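You operate a simulated robot arm through the tools that you are given. There is no shell and no other tool. Be economical: measure what you need, move in short steps, check, and stop when the job is done.

Carry out the task below with a simulated robot arm. There is one attempt and no reset: what you move stays moved.

TASK
Put the steel cup and the large steel weight in the silver sieve.
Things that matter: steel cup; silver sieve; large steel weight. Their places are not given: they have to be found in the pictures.

It is judged by the outcome, as a careful person would: the job done as asked, and still so three seconds after it is handed in. It fails if anything else is knocked over, pushed out of place, dropped, spilled or broken.

THE ROBOT
A 6-joint arm with a two-finger parallel gripper, fixed in place. Base frame: the origin is at the foot of the arm, x ahead of it, y to its left, z up; the work surface is at about z = 0. Lengths are in m, angles in degrees, forces in N, time in s.
With the tool pointing down near the work surface it reaches from about 0.16 to 0.42 m from the base axis. Its first joint turns from -66.0 to 66.0 degrees. Payload 1.57 kg.
Tool frame: the origin (TCP) lies between the finger pads and is the grasp point; the fingertips stand 0.03 m ahead of it; z points along the fingers, y is the line along which they close. The gripper opens to 0.08 m. The fingers are 0.017 m wide and 0.012 m thick; the gripper's body (0.04 by 0.082 m) begins 0.08 m behind the TCP.
Orientation is that of the tool frame in the base frame, as [roll, pitch, yaw] about the fixed x, y, z axes, in that order (R = Rz(yaw) Ry(pitch) Rx(roll)). With the fingers straight down and closing along the base's y, the tool's x points along the base's -x, its y along +y and its z along -z.

THE INTERFACE
- The arm moves only by the tool send_rows. Its argument "rows" is a list of rows, each an object (a shift or turn left out is 0, a gripper value left out holds the last) with "dp": the shift along the base's x, y, z in units of 30 mm (1.0 is 30 mm), a list of three; "delta_rot": the turn, a rotation vector about the base's x, y, z in units of 4 degrees (1.0 is 4 degrees), a list of three. In form: [{"dp": [tx, ty, tz], "delta_rot": [ax, ay, az]}, ...]. A call has 1 to 12 rows; each row shifts and turns the commanded pose from where the row before left it. "hand" is the gripper command, from -1 (shut) to 1 (fully open), values between in proportion, set as the call begins (left out, the last holds). A call with a number of a shift or a turn outside -1 to 1 is refused whole. A row lasts 0.2 s, in which the tool goes at most 0.05 m and 8.6 degrees; a call with a longer step from one row to the next is refused whole, and so is a gripper value outside its range. A pose out of reach is approached as far as the arm can. The call stops where the force on the tool passes 40 N (or 10 N more than at its start, if that is more) or the arm is blocked; 0.2 s more then pass. The fingers move at their own pace (about 0.153 m/s each) and stop on an object; they squeeze with about 40 N. The grip force told is the motor's: it shows also when the fingers shut on nothing. Time passes only in rows, and 0.2 s behind the last, so rows that do not move let the fingers close. It gives the time, the measured TCP pose, the force on the tool (base axes), the opening and the grip force at its end, in the units of the frame above (readings bear some noise).
- Cameras (640 x 400 px; columns grow to the right, rows downward): "scene" is fixed at [0.0437, -0.3225, 0.4325]; the picture's right is [0.87, -0.49, 0.00], its down [-0.25, -0.45, -0.86] and it looks along [0.42, 0.75, -0.52] (base axes); focal length 334 px, centre (320, 200). "wrist" rides on the gripper at [-0.032, 0, -0.078] in the tool frame; the picture's right is [0.00, -1.00, 0.00], its down [0.97, 0.00, -0.24] and it looks along [0.24, 0.00, 0.97] (tool axes); focal length 218 px, centre (320, 200).
- snapshot(camera): a new picture of that camera. No time passes.
- measure_at(camera, pixels): for up to 12 pixels [column, row] of the newest picture of that camera ("zoom" is the newest enlarged one), the place [x, y, z] in the base frame of the surface seen there, good to about 0.002 m. No time passes.
- close_up(camera, box): a new picture of the part [left, top, right, bottom] of that camera's present view, enlarged. No time passes.
- job_done(): hands the job in; it is judged then, once.

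Work in short steps. Measure before you move; look again where a grasp or a placing could have gone wrong, and mend it. You have 60 turns and 30 pictures in all, the two below and enlarged ones among them. Open the gripper and draw the arm clear of the work before you hand the job in, unless the task says otherwise; then end with one line.

The tools are called by a JSON object that holds its "name" and its "arguments". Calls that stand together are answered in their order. send_rows: Moves the arm, as the interface text tells. Its arguments: {"type":"object","properties":{"rows":{"type":"array","items":{"type":"object","properties":{"dp":{"type":"array","items":{"type":"number"}},"delta_rot":{"type":"array","items":{"type":"number"}}}}},"hand":{"type":"number"}},"required":["rows"]} The other tools are called the same way: snapshot (camera) takes a picture; measure_at (camera, pixels) gives the place of the surface under pixels of a picture; close_up (camera, box) takes an enlarged picture of a part of a camera's view; job_done () hands the job in.

At the start:

```text
time: 0.0
eef_pos: [0.2644, 0.0945, 0.235]
ee_rot: [180.0, 0.1, -179.9]
ft_force: [0.3, -0.3, 0.0]
finger_gap: 0.0801
grip_force: 0.0
```

scene: 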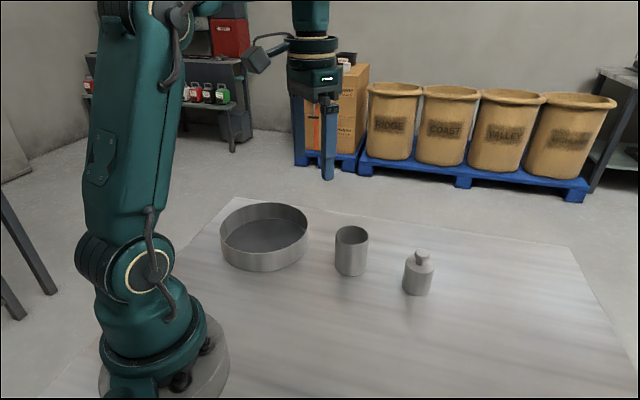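
wrist: 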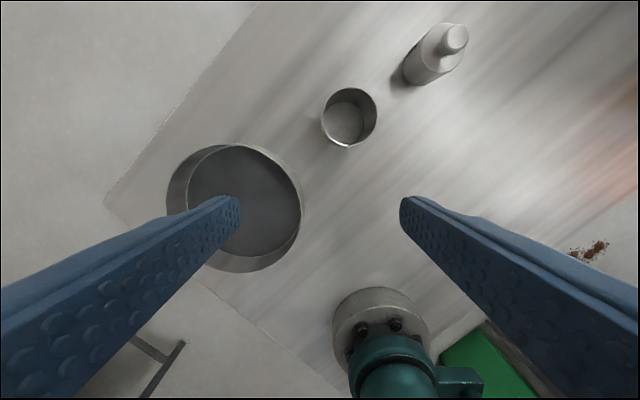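

The sieve is near scene (264,237), the cup near (351,250) and the weight near (418,272). I'll enlarge that part and measure.

{"name": "close_up", "arguments": {"camera": "scene", "box": [200, 180, 460, 320]}}

{"name": "measure_at", "arguments": {"camera": "scene", "pixels": [[223, 225], [307, 225], [265, 203], [262, 249], [262, 240], [336, 235], [368, 235], [351, 227], [351, 243], [351, 275], [422, 252], [418, 293]]}}

{"name": "measure_at", "arguments": {"camera": "wrist", "pixels": [[245, 180], [350, 88], [347, 146], [322, 118], [377, 118], [345, 122], [455, 38], [440, 50], [300, 200], [190, 200]]}}

```text
2.46 times, centred on (330, 250) of scene
```

zoom: 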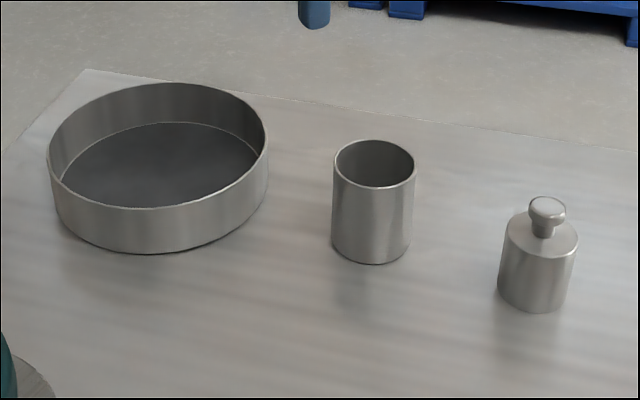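

```text
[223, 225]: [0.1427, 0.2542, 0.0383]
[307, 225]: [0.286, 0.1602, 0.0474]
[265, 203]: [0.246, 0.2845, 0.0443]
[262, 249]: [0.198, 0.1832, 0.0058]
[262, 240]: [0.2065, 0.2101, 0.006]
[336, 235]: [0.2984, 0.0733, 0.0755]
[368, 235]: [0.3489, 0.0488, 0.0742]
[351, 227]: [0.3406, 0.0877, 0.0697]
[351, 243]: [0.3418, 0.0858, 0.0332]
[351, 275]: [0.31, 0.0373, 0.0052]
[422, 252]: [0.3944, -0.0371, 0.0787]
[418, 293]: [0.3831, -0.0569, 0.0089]
```

```text
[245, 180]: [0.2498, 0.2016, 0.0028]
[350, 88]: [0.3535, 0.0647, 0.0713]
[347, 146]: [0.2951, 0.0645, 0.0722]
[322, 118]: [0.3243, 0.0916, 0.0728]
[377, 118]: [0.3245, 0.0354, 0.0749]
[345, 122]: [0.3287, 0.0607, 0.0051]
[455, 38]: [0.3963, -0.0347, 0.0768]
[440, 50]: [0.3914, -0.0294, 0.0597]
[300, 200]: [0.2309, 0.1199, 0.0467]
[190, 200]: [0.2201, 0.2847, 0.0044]
```

The cup's centre is about (0.3245, 0.0635) and its rim is at z 0.074. The sieve's centre is about (0.217, 0.205), with a radius of about 0.085 and its rim at 0.046. I'll move above the weight, around (0.39, -0.037), to measure it better.

{"name": "send_rows", "arguments": {"rows": [{"dp": [0.8, -0.88, -0.2]}, {"dp": [0.8, -0.88, -0.2]}, {"dp": [0.8, -0.88, -0.2]}, {"dp": [0.8, -0.88, -0.2]}, {"dp": [0.8, -0.88, -0.2]}, {"dp": [0, 0, 0]}], "hand": 1}}

{"name": "snapshot", "arguments": {"camera": "wrist"}}

```text
time: 1.4
eef_pos: [0.3675, -0.0383, 0.1976]
ee_rot: [179.9, 0.0, -180.0]
ft_force: [-0.2, 0.7, 0.9]
finger_gap: 0.0799
grip_force: 0.0
out of reach, approached as far as the arm can: row 5
```

```text
26 pictures are left
```

wrist: 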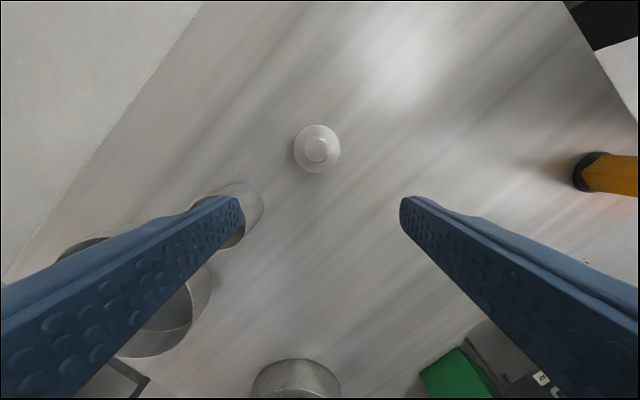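

The weight is at (317,148), close under the tool. At this height the arm reaches only to x 0.3675, so I'll measure its edges.

{"name": "measure_at", "arguments": {"camera": "wrist", "pixels": [[317, 150], [297, 148], [338, 148], [317, 128], [318, 170], [300, 140], [335, 140]]}}

```text
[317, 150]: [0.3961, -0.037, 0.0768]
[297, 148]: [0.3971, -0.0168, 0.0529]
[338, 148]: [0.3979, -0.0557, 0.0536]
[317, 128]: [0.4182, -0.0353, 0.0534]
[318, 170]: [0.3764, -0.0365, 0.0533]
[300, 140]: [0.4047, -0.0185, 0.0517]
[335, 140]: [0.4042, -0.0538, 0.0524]
```

The weight's centre is (0.3965, -0.0365), its body top is at z 0.053, and it is about 0.045 across. I'll come down to z of about 0.11, then go forward in x.

{"name": "send_rows", "arguments": {"rows": [{"dp": [0, 0, -1]}, {"dp": [0, 0, -1]}, {"dp": [0, 0, -0.8]}, {"dp": [0, 0, 0]}]}}

```text
time: 2.4
eef_pos: [0.3664, -0.037, 0.1139]
ee_rot: [-180.0, 0.1, -180.0]
ft_force: [-0.1, 0.0, -0.7]
finger_gap: 0.08
grip_force: 0.1
```

{"name": "send_rows", "arguments": {"rows": [{"dp": [0.5, 0, 0]}, {"dp": [0.5, 0.02, 0]}, {"dp": [0, 0, -0.6]}, {"dp": [0, 0, -0.6]}, {"dp": [0, 0, -0.6]}, {"dp": [0, 0, 0]}]}}

{"name": "snapshot", "arguments": {"camera": "wrist"}}

```text
time: 3.8
eef_pos: [0.3968, -0.0367, 0.0595]
ee_rot: [-180.0, 0.0, -180.0]
ft_force: [0.5, -0.2, 0.7]
finger_gap: 0.0798
grip_force: 0.1
```

```text
25 pictures are left
```

wrist: 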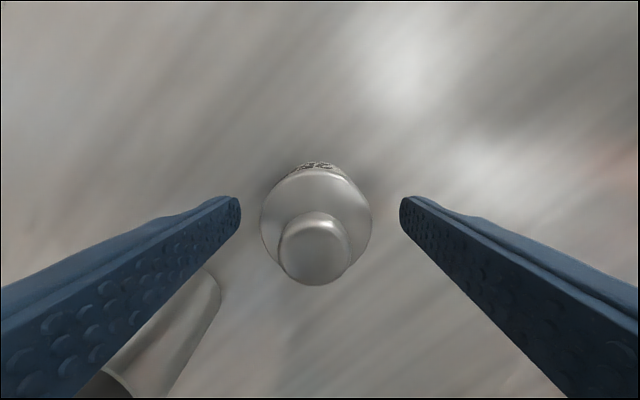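

The fingers straddle the weight and are centred on it. I'll close and lift a little.

{"name": "send_rows", "arguments": {"rows": [{}, {}, {}, {}], "hand": -1}}

{"name": "send_rows", "arguments": {"rows": [{"dp": [0, 0, 0.5]}, {"dp": [0, 0, 0.5]}, {"dp": [-0.5, 0, 0.7]}, {}]}}

```text
time: 4.8
eef_pos: [0.3975, -0.0378, 0.0593]
ee_rot: [-179.9, 0.1, 180.0]
ft_force: [-0.7, -0.2, -0.2]
finger_gap: 0.0468
grip_force: 39.7
```

```text
time: 5.8
eef_pos: [0.3812, -0.0364, 0.1094]
ee_rot: [180.0, 0.1, 180.0]
ft_force: [0.5, -0.3, -2.7]
finger_gap: 0.0226
grip_force: 34.7
```

The gap dropped to 0.023, so the grip has slipped, perhaps up to the knob. I'll look.

{"name": "snapshot", "arguments": {"camera": "wrist"}}

{"name": "close_up", "arguments": {"camera": "scene", "box": [320, 160, 520, 320]}}

```text
24 pictures are left
```

wrist: 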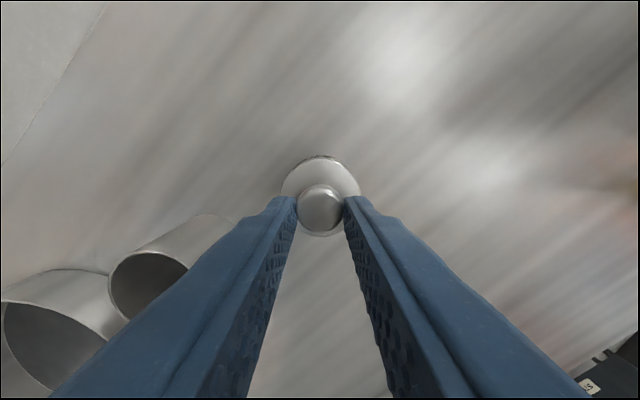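

```text
2.50 times, centred on (420, 240) of scene
```

zoom: 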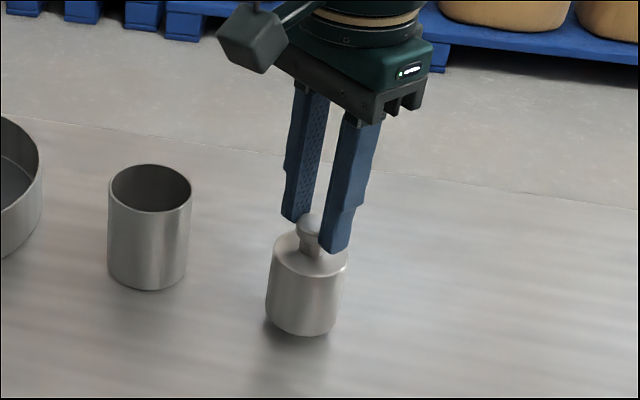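

{"name": "measure_at", "arguments": {"camera": "wrist", "pixels": [[320, 205], [320, 170], [290, 185], [352, 185], [320, 158]]}}

{"name": "measure_at", "arguments": {"camera": "zoom", "pixels": [[300, 325], [285, 245], [308, 222], [305, 245], [310, 332]]}}

```text
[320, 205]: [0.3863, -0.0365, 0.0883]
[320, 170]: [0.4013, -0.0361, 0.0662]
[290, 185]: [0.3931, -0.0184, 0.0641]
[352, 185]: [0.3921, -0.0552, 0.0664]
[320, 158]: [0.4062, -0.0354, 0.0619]
```

```text
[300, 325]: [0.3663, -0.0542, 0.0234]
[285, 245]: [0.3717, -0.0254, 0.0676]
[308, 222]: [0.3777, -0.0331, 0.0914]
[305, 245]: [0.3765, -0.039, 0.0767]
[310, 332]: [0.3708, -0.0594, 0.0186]
```

The weight hangs by its knob about 12 mm up, held only by the fingertips. I'll set it back down slowly.

{"name": "send_rows", "arguments": {"rows": [{"dp": [0, 0, -0.1]}, {"dp": [0, 0, -0.1]}, {"dp": [0, 0, -0.1]}, {"dp": [0, 0, -0.1]}, {}]}}

{"name": "snapshot", "arguments": {"camera": "wrist"}}

{"name": "measure_at", "arguments": {"camera": "wrist", "pixels": [[320, 205], [320, 170], [290, 185], [352, 185]]}}

```text
time: 7.0
eef_pos: [0.3815, -0.0359, 0.0978]
ee_rot: [-179.9, 0.2, -180.0]
ft_force: [-3.8, -5.5, 16.9]
finger_gap: 0.0227
grip_force: 34.9
```

```text
22 pictures are left
```

wrist: 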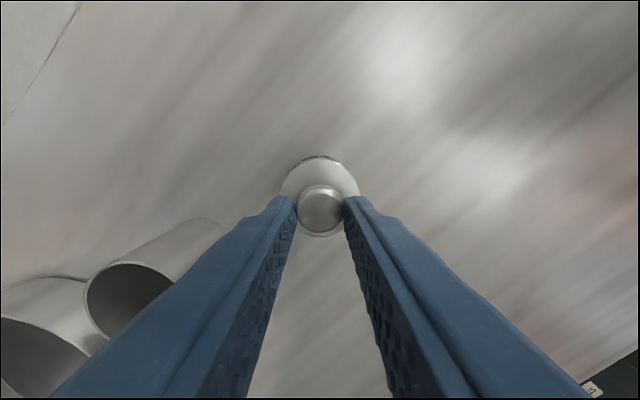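

```text
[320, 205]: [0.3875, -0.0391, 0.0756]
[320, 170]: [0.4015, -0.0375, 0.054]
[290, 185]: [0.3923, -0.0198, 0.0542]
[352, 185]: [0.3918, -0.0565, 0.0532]
```

The weight is back on the table, with its body top at z 0.053. I'll open, go deeper on the body, regrasp, and lift slowly.

{"name": "send_rows", "arguments": {"rows": [{"dp": [0, 0, 0.1]}, {}, {}], "hand": 1}}

{"name": "snapshot", "arguments": {"camera": "wrist"}}

{"name": "measure_at", "arguments": {"camera": "wrist", "pixels": [[320, 205], [320, 160], [285, 190], [355, 190], [282, 200], [357, 200]]}}

```text
time: 7.8
eef_pos: [0.3815, -0.0379, 0.0996]
ee_rot: [-180.0, 0.1, 180.0]
ft_force: [0.6, 0.9, -0.7]
finger_gap: 0.08
grip_force: 0.1
```

```text
21 pictures are left
```

wrist: 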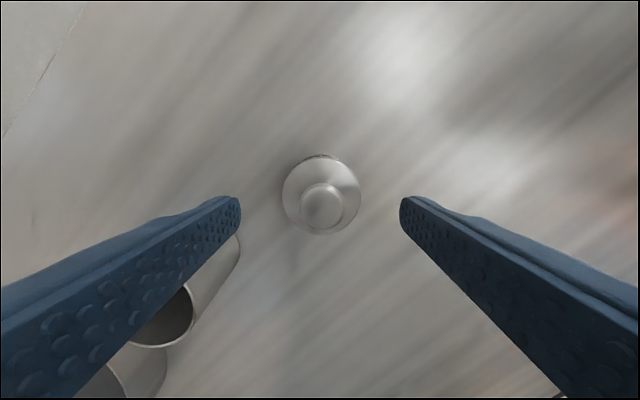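

```text
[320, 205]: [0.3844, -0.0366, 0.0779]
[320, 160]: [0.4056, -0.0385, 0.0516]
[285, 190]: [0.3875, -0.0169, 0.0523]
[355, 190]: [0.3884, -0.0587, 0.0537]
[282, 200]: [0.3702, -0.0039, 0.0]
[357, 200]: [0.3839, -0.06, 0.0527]
```

{"name": "send_rows", "arguments": {"rows": [{"dp": [0.08, 0, -0.5]}, {"dp": [0, 0, -0.5]}, {"dp": [0, 0, -0.5]}, {"dp": [0, 0, -0.35]}, {}]}}

{"name": "send_rows", "arguments": {"rows": [{}, {}, {}, {}, {}], "hand": -1}}

{"name": "send_rows", "arguments": {"rows": [{"dp": [0, 0, 0.07]}, {"dp": [0, 0, 0.1]}, {"dp": [0, 0, 0.1]}, {"dp": [0, 0, 0.1]}, {"dp": [0, 0, 0.05]}, {}]}}

{"name": "snapshot", "arguments": {"camera": "wrist"}}

{"name": "measure_at", "arguments": {"camera": "wrist", "pixels": [[320, 240], [320, 260], [320, 280], [320, 180], [290, 210]]}}

```text
time: 9.0
eef_pos: [0.3847, -0.0374, 0.0445]
ee_rot: [180.0, 0.1, 180.0]
ft_force: [0.7, -0.1, 0.7]
finger_gap: 0.0801
grip_force: 0.2
```

```text
time: 10.2
eef_pos: [0.3853, -0.0369, 0.0449]
ee_rot: [179.9, 0.1, -180.0]
ft_force: [-0.3, -0.5, -0.1]
finger_gap: 0.047
grip_force: 39.7
```

```text
time: 11.6
eef_pos: [0.3845, -0.0362, 0.0558]
ee_rot: [180.0, 0.1, 180.0]
ft_force: [0.4, 0.5, -2.5]
finger_gap: 0.0471
grip_force: 39.7
```

```text
20 pictures are left
```

wrist: 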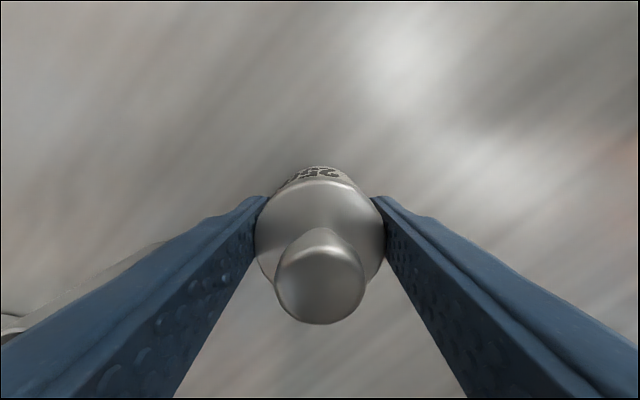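

```text
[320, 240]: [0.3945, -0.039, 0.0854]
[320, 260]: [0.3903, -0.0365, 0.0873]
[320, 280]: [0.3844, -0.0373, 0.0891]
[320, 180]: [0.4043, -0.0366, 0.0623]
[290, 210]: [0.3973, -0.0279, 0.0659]
```

The knob top rose from 0.078 to 0.089, so there is no slip. I'll continue lifting gently.

{"name": "send_rows", "arguments": {"rows": [{"dp": [0, 0, 0.1]}, {"dp": [0, 0, 0.2]}, {"dp": [0, 0, 0.2]}, {"dp": [0, 0, 0.2]}, {"dp": [0, 0, 0.25]}, {"dp": [0, 0, 0.25]}, {"dp": [0, 0, 0.25]}, {"dp": [0, 0, 0.25]}, {"dp": [0, 0, 0.25]}, {"dp": [0, 0, 0.25]}, {"dp": [0, 0, 0.2]}, {"dp": [0, 0, 0.1]}]}}

{"name": "snapshot", "arguments": {"camera": "scene"}}

```text
time: 14.2
eef_pos: [0.3837, -0.0364, 0.1307]
ee_rot: [-180.0, 0.0, 179.9]
ft_force: [-0.6, 0.6, -1.8]
finger_gap: 0.0471
grip_force: 40.5
```

```text
19 pictures are left
```

scene: 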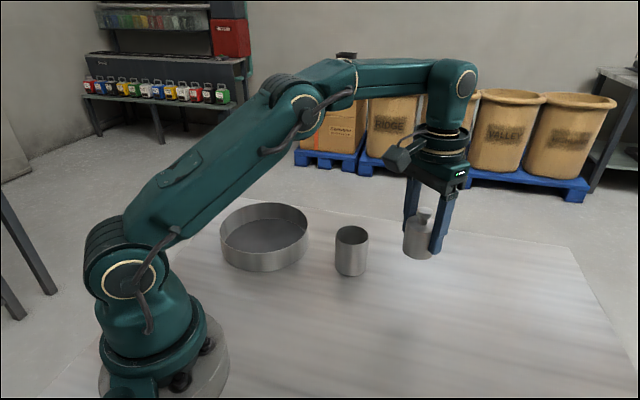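

The weight is held well. I'll retract in x first to stay clear of the cup, then swing in y.

{"name": "send_rows", "arguments": {"rows": [{"dp": [-0.3, 0, 0]}, {"dp": [-0.5, 0, 0]}, {"dp": [-0.6, 0, 0]}, {"dp": [-0.6, 0, 0]}, {"dp": [-0.6, 0, 0]}, {"dp": [-0.6, 0, 0]}, {"dp": [-0.6, 0, 0]}, {"dp": [-0.6, 0, 0]}, {"dp": [-0.5, 0.2, 0]}, {"dp": [-0.3, 0.4, 0]}, {"dp": [-0.2, 0.4, 0]}, {"dp": [0, 0.4, 0]}]}}

{"name": "send_rows", "arguments": {"rows": [{"dp": [-0.2, 0.5, 0]}, {"dp": [-0.2, 0.6, 0]}, {"dp": [-0.2, 0.6, 0]}, {"dp": [-0.2, 0.6, 0]}, {"dp": [-0.2, 0.6, 0]}, {"dp": [-0.2, 0.6, 0]}, {"dp": [-0.16, 0.6, 0]}, {"dp": [0, 0.6, 0]}, {"dp": [0, 0.6, 0]}, {"dp": [0, 0.6, 0]}, {"dp": [0, 0.4, 0]}, {}]}}

{"name": "snapshot", "arguments": {"camera": "wrist"}}

{"name": "snapshot", "arguments": {"camera": "scene"}}

```text
time: 16.8
eef_pos: [0.2213, 0.0044, 0.1329]
ee_rot: [180.0, 0.1, 180.0]
ft_force: [0.3, 0.3, -2.4]
finger_gap: 0.0471
grip_force: 40.0
```

```text
time: 19.4
eef_pos: [0.1822, 0.1968, 0.1336]
ee_rot: [-180.0, 0.2, 180.0]
ft_force: [-1.3, 0.5, -1.9]
finger_gap: 0.0468
grip_force: 40.0
```

```text
18 pictures are left
```

wrist: 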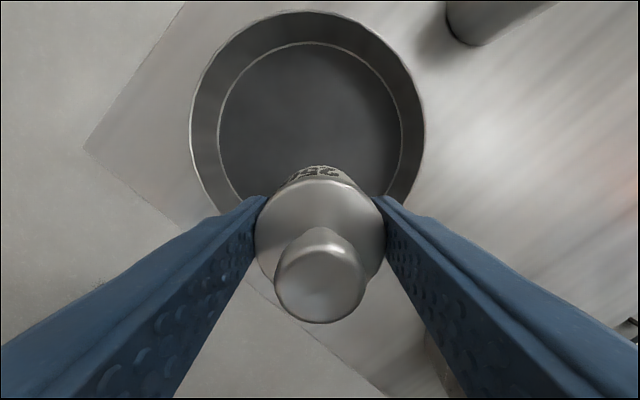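

```text
17 pictures are left
```

scene: 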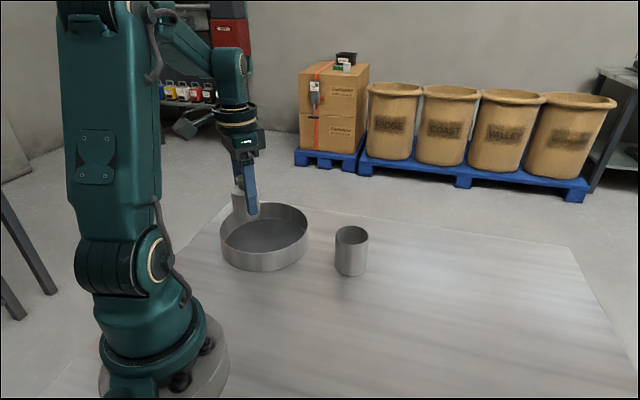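

I'll measure the sieve's rim accurately from the wrist view: far rim (310,11), left (190,120), right (425,120), plus the floor edges.

{"name": "measure_at", "arguments": {"camera": "wrist", "pixels": [[308, 13], [192, 120], [423, 120], [218, 45], [400, 50], [405, 195], [202, 185], [310, 44], [219, 120], [400, 130], [310, 110]]}}

```text
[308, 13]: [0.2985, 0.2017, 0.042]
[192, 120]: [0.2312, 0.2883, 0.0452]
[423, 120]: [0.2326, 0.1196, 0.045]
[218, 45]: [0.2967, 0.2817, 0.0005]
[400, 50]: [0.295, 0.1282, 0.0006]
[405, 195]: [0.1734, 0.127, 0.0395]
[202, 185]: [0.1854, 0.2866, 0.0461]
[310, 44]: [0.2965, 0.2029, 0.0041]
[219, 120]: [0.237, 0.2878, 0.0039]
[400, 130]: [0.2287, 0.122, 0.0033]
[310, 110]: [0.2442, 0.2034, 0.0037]
```

The sieve's centre is (0.213, 0.204), its radius is about 0.086 and its floor is at z 0.004. I'll put the weight at (0.177, 0.204).

{"name": "send_rows", "arguments": {"rows": [{"dp": [-0.17, 0.24, 0]}, {"dp": [0, 0, -0.2]}, {"dp": [0, 0, -0.3]}, {"dp": [0, 0, -0.3]}, {"dp": [0, 0, -0.3]}, {"dp": [0, 0, -0.3]}, {"dp": [0, 0, -0.3]}, {"dp": [0, 0, -0.3]}, {"dp": [0, 0, -0.3]}, {"dp": [0, 0, -0.2]}, {"dp": [0, 0, -0.1]}, {}]}}

{"name": "snapshot", "arguments": {"camera": "wrist"}}

{"name": "snapshot", "arguments": {"camera": "scene"}}

```text
time: 22.0
eef_pos: [0.1761, 0.1994, 0.055]
ee_rot: [-179.9, 0.1, 180.0]
ft_force: [-0.2, 0.5, -3.2]
finger_gap: 0.047
grip_force: 40.0
```

```text
16 pictures are left
```

wrist: 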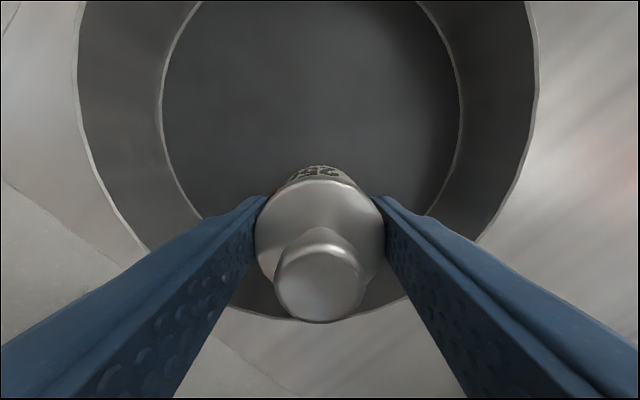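

```text
15 pictures are left
```

scene: 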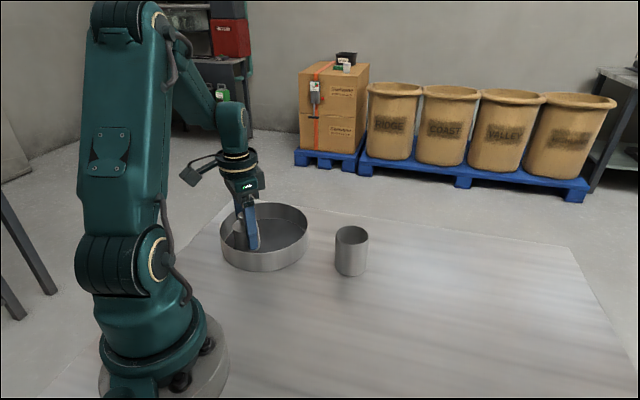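

It is inside the rim with clearance all round. I'll lower slowly to contact.

{"name": "send_rows", "arguments": {"rows": [{"dp": [0, 0.1, 0]}, {"dp": [0, 0, -0.07]}, {"dp": [0, 0, -0.07]}, {"dp": [0, 0, -0.05]}, {}]}}

```text
time: 23.2
eef_pos: [0.1762, 0.2041, 0.0496]
ee_rot: [-180.0, 0.1, -180.0]
ft_force: [-0.5, 0.2, -2.0]
finger_gap: 0.0473
grip_force: 40.5
```

{"name": "send_rows", "arguments": {"rows": [{"dp": [0, 0, -0.04]}, {"dp": [0, 0, -0.04]}, {}]}}

```text
time: 24.0
eef_pos: [0.1773, 0.2048, 0.0469]
ee_rot: [179.9, 0.3, -179.9]
ft_force: [-2.8, -4.5, 26.5]
finger_gap: 0.0472
grip_force: 39.8
```

There is contact at 26 N. I'll ease up slightly, open partly, and rise.

{"name": "send_rows", "arguments": {"rows": [{"dp": [0, 0, 0.03]}, {}, {}], "hand": 0.7}}

{"name": "send_rows", "arguments": {"rows": [{"dp": [0, 0, 0.2]}, {"dp": [0, 0, 0.5]}, {"dp": [0, 0, 0.8]}, {"dp": [0, 0, 0.8]}, {"dp": [0, 0, 0.8]}, {}]}}

{"name": "snapshot", "arguments": {"camera": "wrist"}}

```text
time: 24.8
eef_pos: [0.1766, 0.203, 0.0466]
ee_rot: [-180.0, 0.1, -179.9]
ft_force: [-0.2, -0.2, 0.7]
finger_gap: 0.0679
grip_force: 0.0
```

```text
time: 26.2
eef_pos: [0.173, 0.2037, 0.1403]
ee_rot: [-179.9, 0.1, 180.0]
ft_force: [-0.8, 0.6, 0.4]
finger_gap: 0.0681
grip_force: 0.1
```

```text
14 pictures are left
```

wrist: 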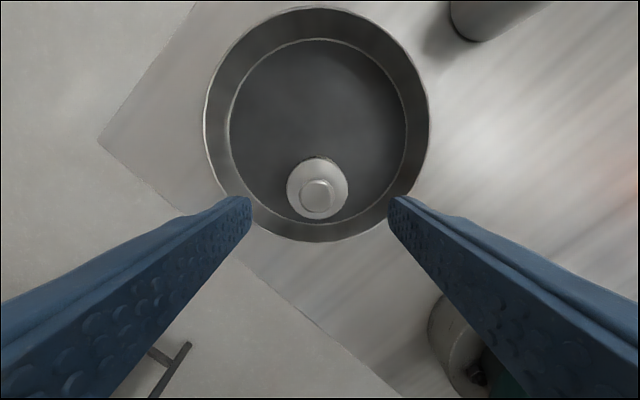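

The weight stands in the sieve. Next I'll go above the cup.

{"name": "send_rows", "arguments": {"rows": [{"dp": [0.5, -0.47, 0]}, {"dp": [0.5, -0.47, 0]}, {"dp": [0.5, -0.47, 0]}, {"dp": [0.5, -0.47, 0]}, {"dp": [0.5, -0.47, 0]}, {"dp": [0.5, -0.47, 0]}, {"dp": [0.5, -0.47, 0]}, {"dp": [0.5, -0.47, 0]}, {"dp": [0.5, -0.47, 0]}, {"dp": [0.5, -0.47, 0]}, {}], "hand": 1}}

{"name": "snapshot", "arguments": {"camera": "wrist"}}

```text
time: 28.6
eef_pos: [0.3276, 0.0636, 0.1394]
ee_rot: [180.0, 0.2, -180.0]
ft_force: [0.1, 0.4, -0.3]
finger_gap: 0.08
grip_force: 0.1
```

```text
13 pictures are left
```

wrist: 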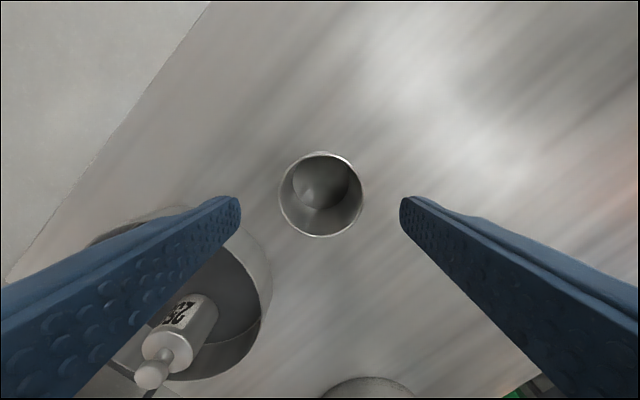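

{"name": "measure_at", "arguments": {"camera": "wrist", "pixels": [[320, 237], [320, 153], [279, 197], [362, 197], [318, 190]]}}

```text
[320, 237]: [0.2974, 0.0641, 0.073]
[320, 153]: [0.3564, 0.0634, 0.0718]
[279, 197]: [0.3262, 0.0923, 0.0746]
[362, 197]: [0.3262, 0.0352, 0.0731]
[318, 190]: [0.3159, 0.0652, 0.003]
```

The cup is centred at (0.327, 0.0637), right under the TCP. I'll descend, grip, and test-lift slowly.

{"name": "send_rows", "arguments": {"rows": [{"dp": [0, 0, -0.5]}, {"dp": [0, 0, -0.5]}, {"dp": [0, 0, -0.5]}, {"dp": [0, 0, -0.5]}, {"dp": [0, 0, -0.5]}, {"dp": [0, 0, -0.2]}, {}]}}

{"name": "send_rows", "arguments": {"rows": [{}, {}, {}, {}], "hand": -1}}

{"name": "send_rows", "arguments": {"rows": [{"dp": [0, 0, 0.07]}, {"dp": [0, 0, 0.1]}, {"dp": [0, 0, 0.1]}, {"dp": [0, 0, 0.1]}, {"dp": [0, 0, 0.05]}, {}]}}

{"name": "snapshot", "arguments": {"camera": "wrist"}}

```text
time: 30.2
eef_pos: [0.3273, 0.0633, 0.0591]
ee_rot: [-180.0, 0.1, 180.0]
ft_force: [-0.2, 0.6, 0.0]
finger_gap: 0.08
grip_force: 0.1
```

```text
time: 31.2
eef_pos: [0.3258, 0.0642, 0.0583]
ee_rot: [-180.0, 0.2, -180.0]
ft_force: [0.3, 0.4, 0.7]
finger_gap: 0.0588
grip_force: 40.2
```

```text
time: 32.6
eef_pos: [0.3255, 0.0626, 0.0725]
ee_rot: [-180.0, 0.1, -179.9]
ft_force: [1.0, -0.1, -0.9]
finger_gap: 0.0586
grip_force: 39.9
```

```text
12 pictures are left
```

wrist: 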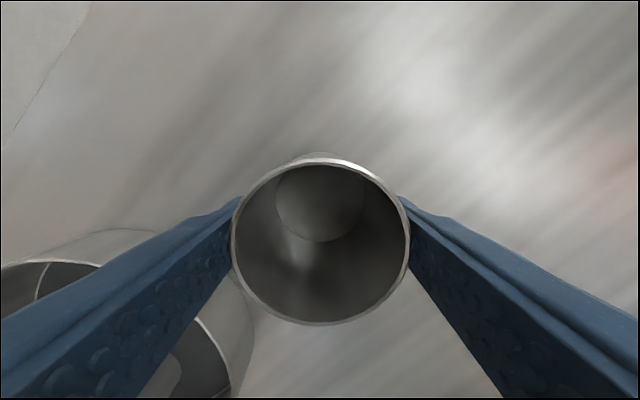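

The cup is gripped with a gap of 0.0586. I'll lift it gently and carry it to (0.250, 0.204).

{"name": "send_rows", "arguments": {"rows": [{"dp": [0, 0, 0.1]}, {"dp": [0, 0, 0.2]}, {"dp": [0, 0, 0.25]}, {"dp": [0, 0, 0.25]}, {"dp": [0, 0, 0.3]}, {"dp": [0, 0, 0.3]}, {"dp": [0, 0, 0.3]}, {"dp": [0, 0, 0.3]}, {"dp": [0, 0, 0.3]}, {"dp": [0, 0, 0.3]}, {"dp": [0, 0, 0.2]}, {"dp": [0, 0, 0.1]}]}}

{"name": "send_rows", "arguments": {"rows": [{"dp": [-0.15, 0.28, 0]}, {"dp": [-0.25, 0.46, 0]}, {"dp": [-0.25, 0.46, 0]}, {"dp": [-0.25, 0.46, 0]}, {"dp": [-0.25, 0.46, 0]}, {"dp": [-0.25, 0.46, 0]}, {"dp": [-0.25, 0.46, 0]}, {"dp": [-0.25, 0.46, 0]}, {"dp": [-0.25, 0.46, 0]}, {"dp": [-0.22, 0.46, 0]}, {"dp": [-0.15, 0.29, 0]}, {}]}}

{"name": "snapshot", "arguments": {"camera": "wrist"}}

{"name": "snapshot", "arguments": {"camera": "scene"}}

```text
time: 35.2
eef_pos: [0.326, 0.0636, 0.1595]
ee_rot: [-179.9, 0.0, 179.9]
ft_force: [0.4, -0.2, -0.8]
finger_gap: 0.0587
grip_force: 40.2
```

```text
time: 37.8
eef_pos: [0.2502, 0.2031, 0.1603]
ee_rot: [-180.0, 0.2, -179.9]
ft_force: [0.3, -0.6, -0.8]
finger_gap: 0.0589
grip_force: 40.1
```

```text
11 pictures are left
```

wrist: 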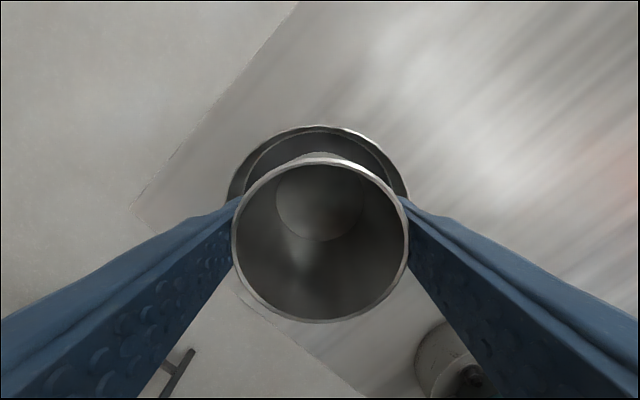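

```text
10 pictures are left
```

scene: 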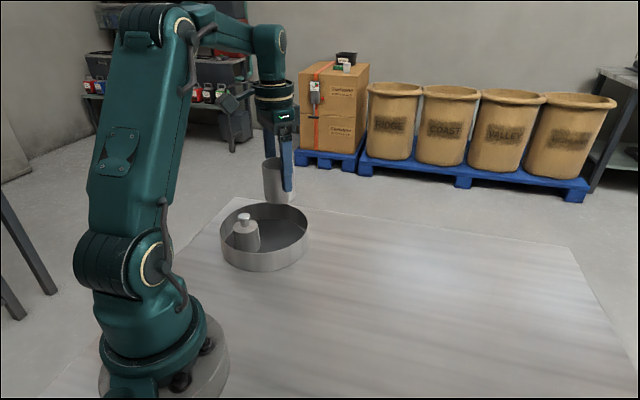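

I'm aligned over the sieve's far half. I'll lower to just above the floor.

{"name": "send_rows", "arguments": {"rows": [{"dp": [0, 0, -0.2]}, {"dp": [0, 0, -0.3]}, {"dp": [0, 0, -0.3]}, {"dp": [0, 0, -0.3]}, {"dp": [0, 0, -0.3]}, {"dp": [0, 0, -0.3]}, {"dp": [0, 0, -0.3]}, {"dp": [0, 0, -0.3]}, {"dp": [0, 0, -0.3]}, {"dp": [0, 0, -0.25]}, {"dp": [0, 0, -0.1]}, {}]}}

{"name": "close_up", "arguments": {"camera": "scene", "box": [190, 130, 350, 290]}}

```text
time: 40.4
eef_pos: [0.2504, 0.2046, 0.0688]
ee_rot: [-179.9, 0.1, -180.0]
ft_force: [1.1, -0.2, -1.3]
finger_gap: 0.0586
grip_force: 39.3
```

```text
2.50 times, centred on (270, 210) of scene
```

zoom: 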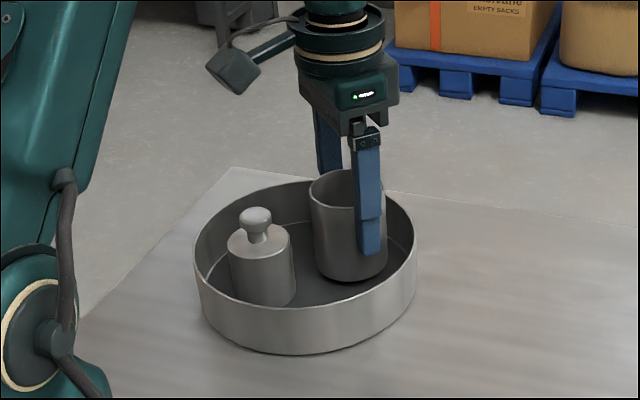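

The cup is clear of the weight and the wall. I'll lower to contact.

{"name": "send_rows", "arguments": {"rows": [{"dp": [0, 0, -0.06]}, {"dp": [0, 0, -0.06]}, {"dp": [0, 0, -0.05]}, {"dp": [0, 0, -0.04]}, {}]}}

```text
time: 41.6
eef_pos: [0.2509, 0.2044, 0.0634]
ee_rot: [179.9, 0.1, 180.0]
ft_force: [-0.4, 2.3, 4.9]
finger_gap: 0.0591
grip_force: 40.8
```

It has touched down at 5 N. I'll release and rise straight up.

{"name": "send_rows", "arguments": {"rows": [{}, {}, {}], "hand": 0.9}}

{"name": "send_rows", "arguments": {"rows": [{"dp": [0, 0, 0.2]}, {"dp": [0, 0, 0.4]}, {"dp": [0, 0, 0.8]}, {"dp": [0, 0, 0.8]}, {"dp": [0, 0, 0.8]}, {"dp": [0, 0, 0.8]}, {"dp": [0, -0.8, 0.4]}, {"dp": [0, -0.9, 0]}, {"dp": [0, -0.9, 0]}, {"dp": [0, -0.9, 0]}, {"dp": [0, -0.9, 0]}, {}]}}

{"name": "close_up", "arguments": {"camera": "scene", "box": [190, 130, 350, 290]}}

{"name": "snapshot", "arguments": {"camera": "wrist"}}

```text
time: 42.4
eef_pos: [0.2509, 0.203, 0.0646]
ee_rot: [-180.0, 0.1, -180.0]
ft_force: [0.1, -0.1, -0.1]
finger_gap: 0.0761
grip_force: 0.0
```

```text
time: 45.0
eef_pos: [0.2502, 0.0707, 0.1885]
ee_rot: [180.0, 0.2, -179.9]
ft_force: [-0.4, 0.0, -0.4]
finger_gap: 0.0758
grip_force: 0.1
```

```text
2.50 times, centred on (270, 210) of scene
```

zoom: 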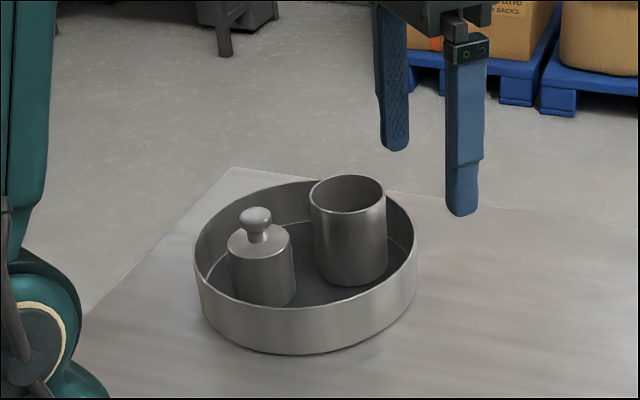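

```text
7 pictures are left
```

wrist: 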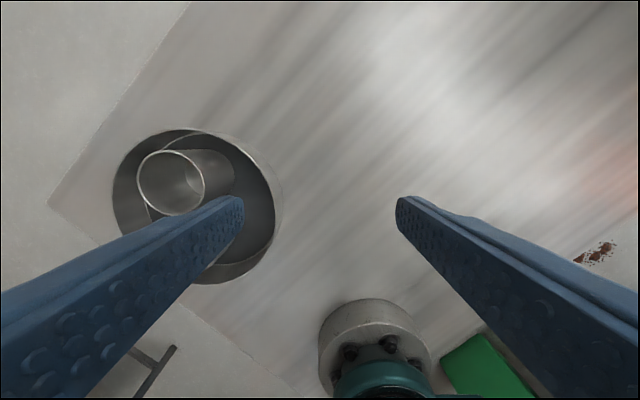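

Both objects stand upright in the sieve, and the gripper is open and clear of the work.

{"name": "job_done", "arguments": {}}

```text
The job is handed in.
```

The steel cup and the large steel weight are both standing upright in the silver sieve, and nothing else was disturbed; the weight slipped in the grip on the first lift but stayed upright, and I set it down and regrasped it.
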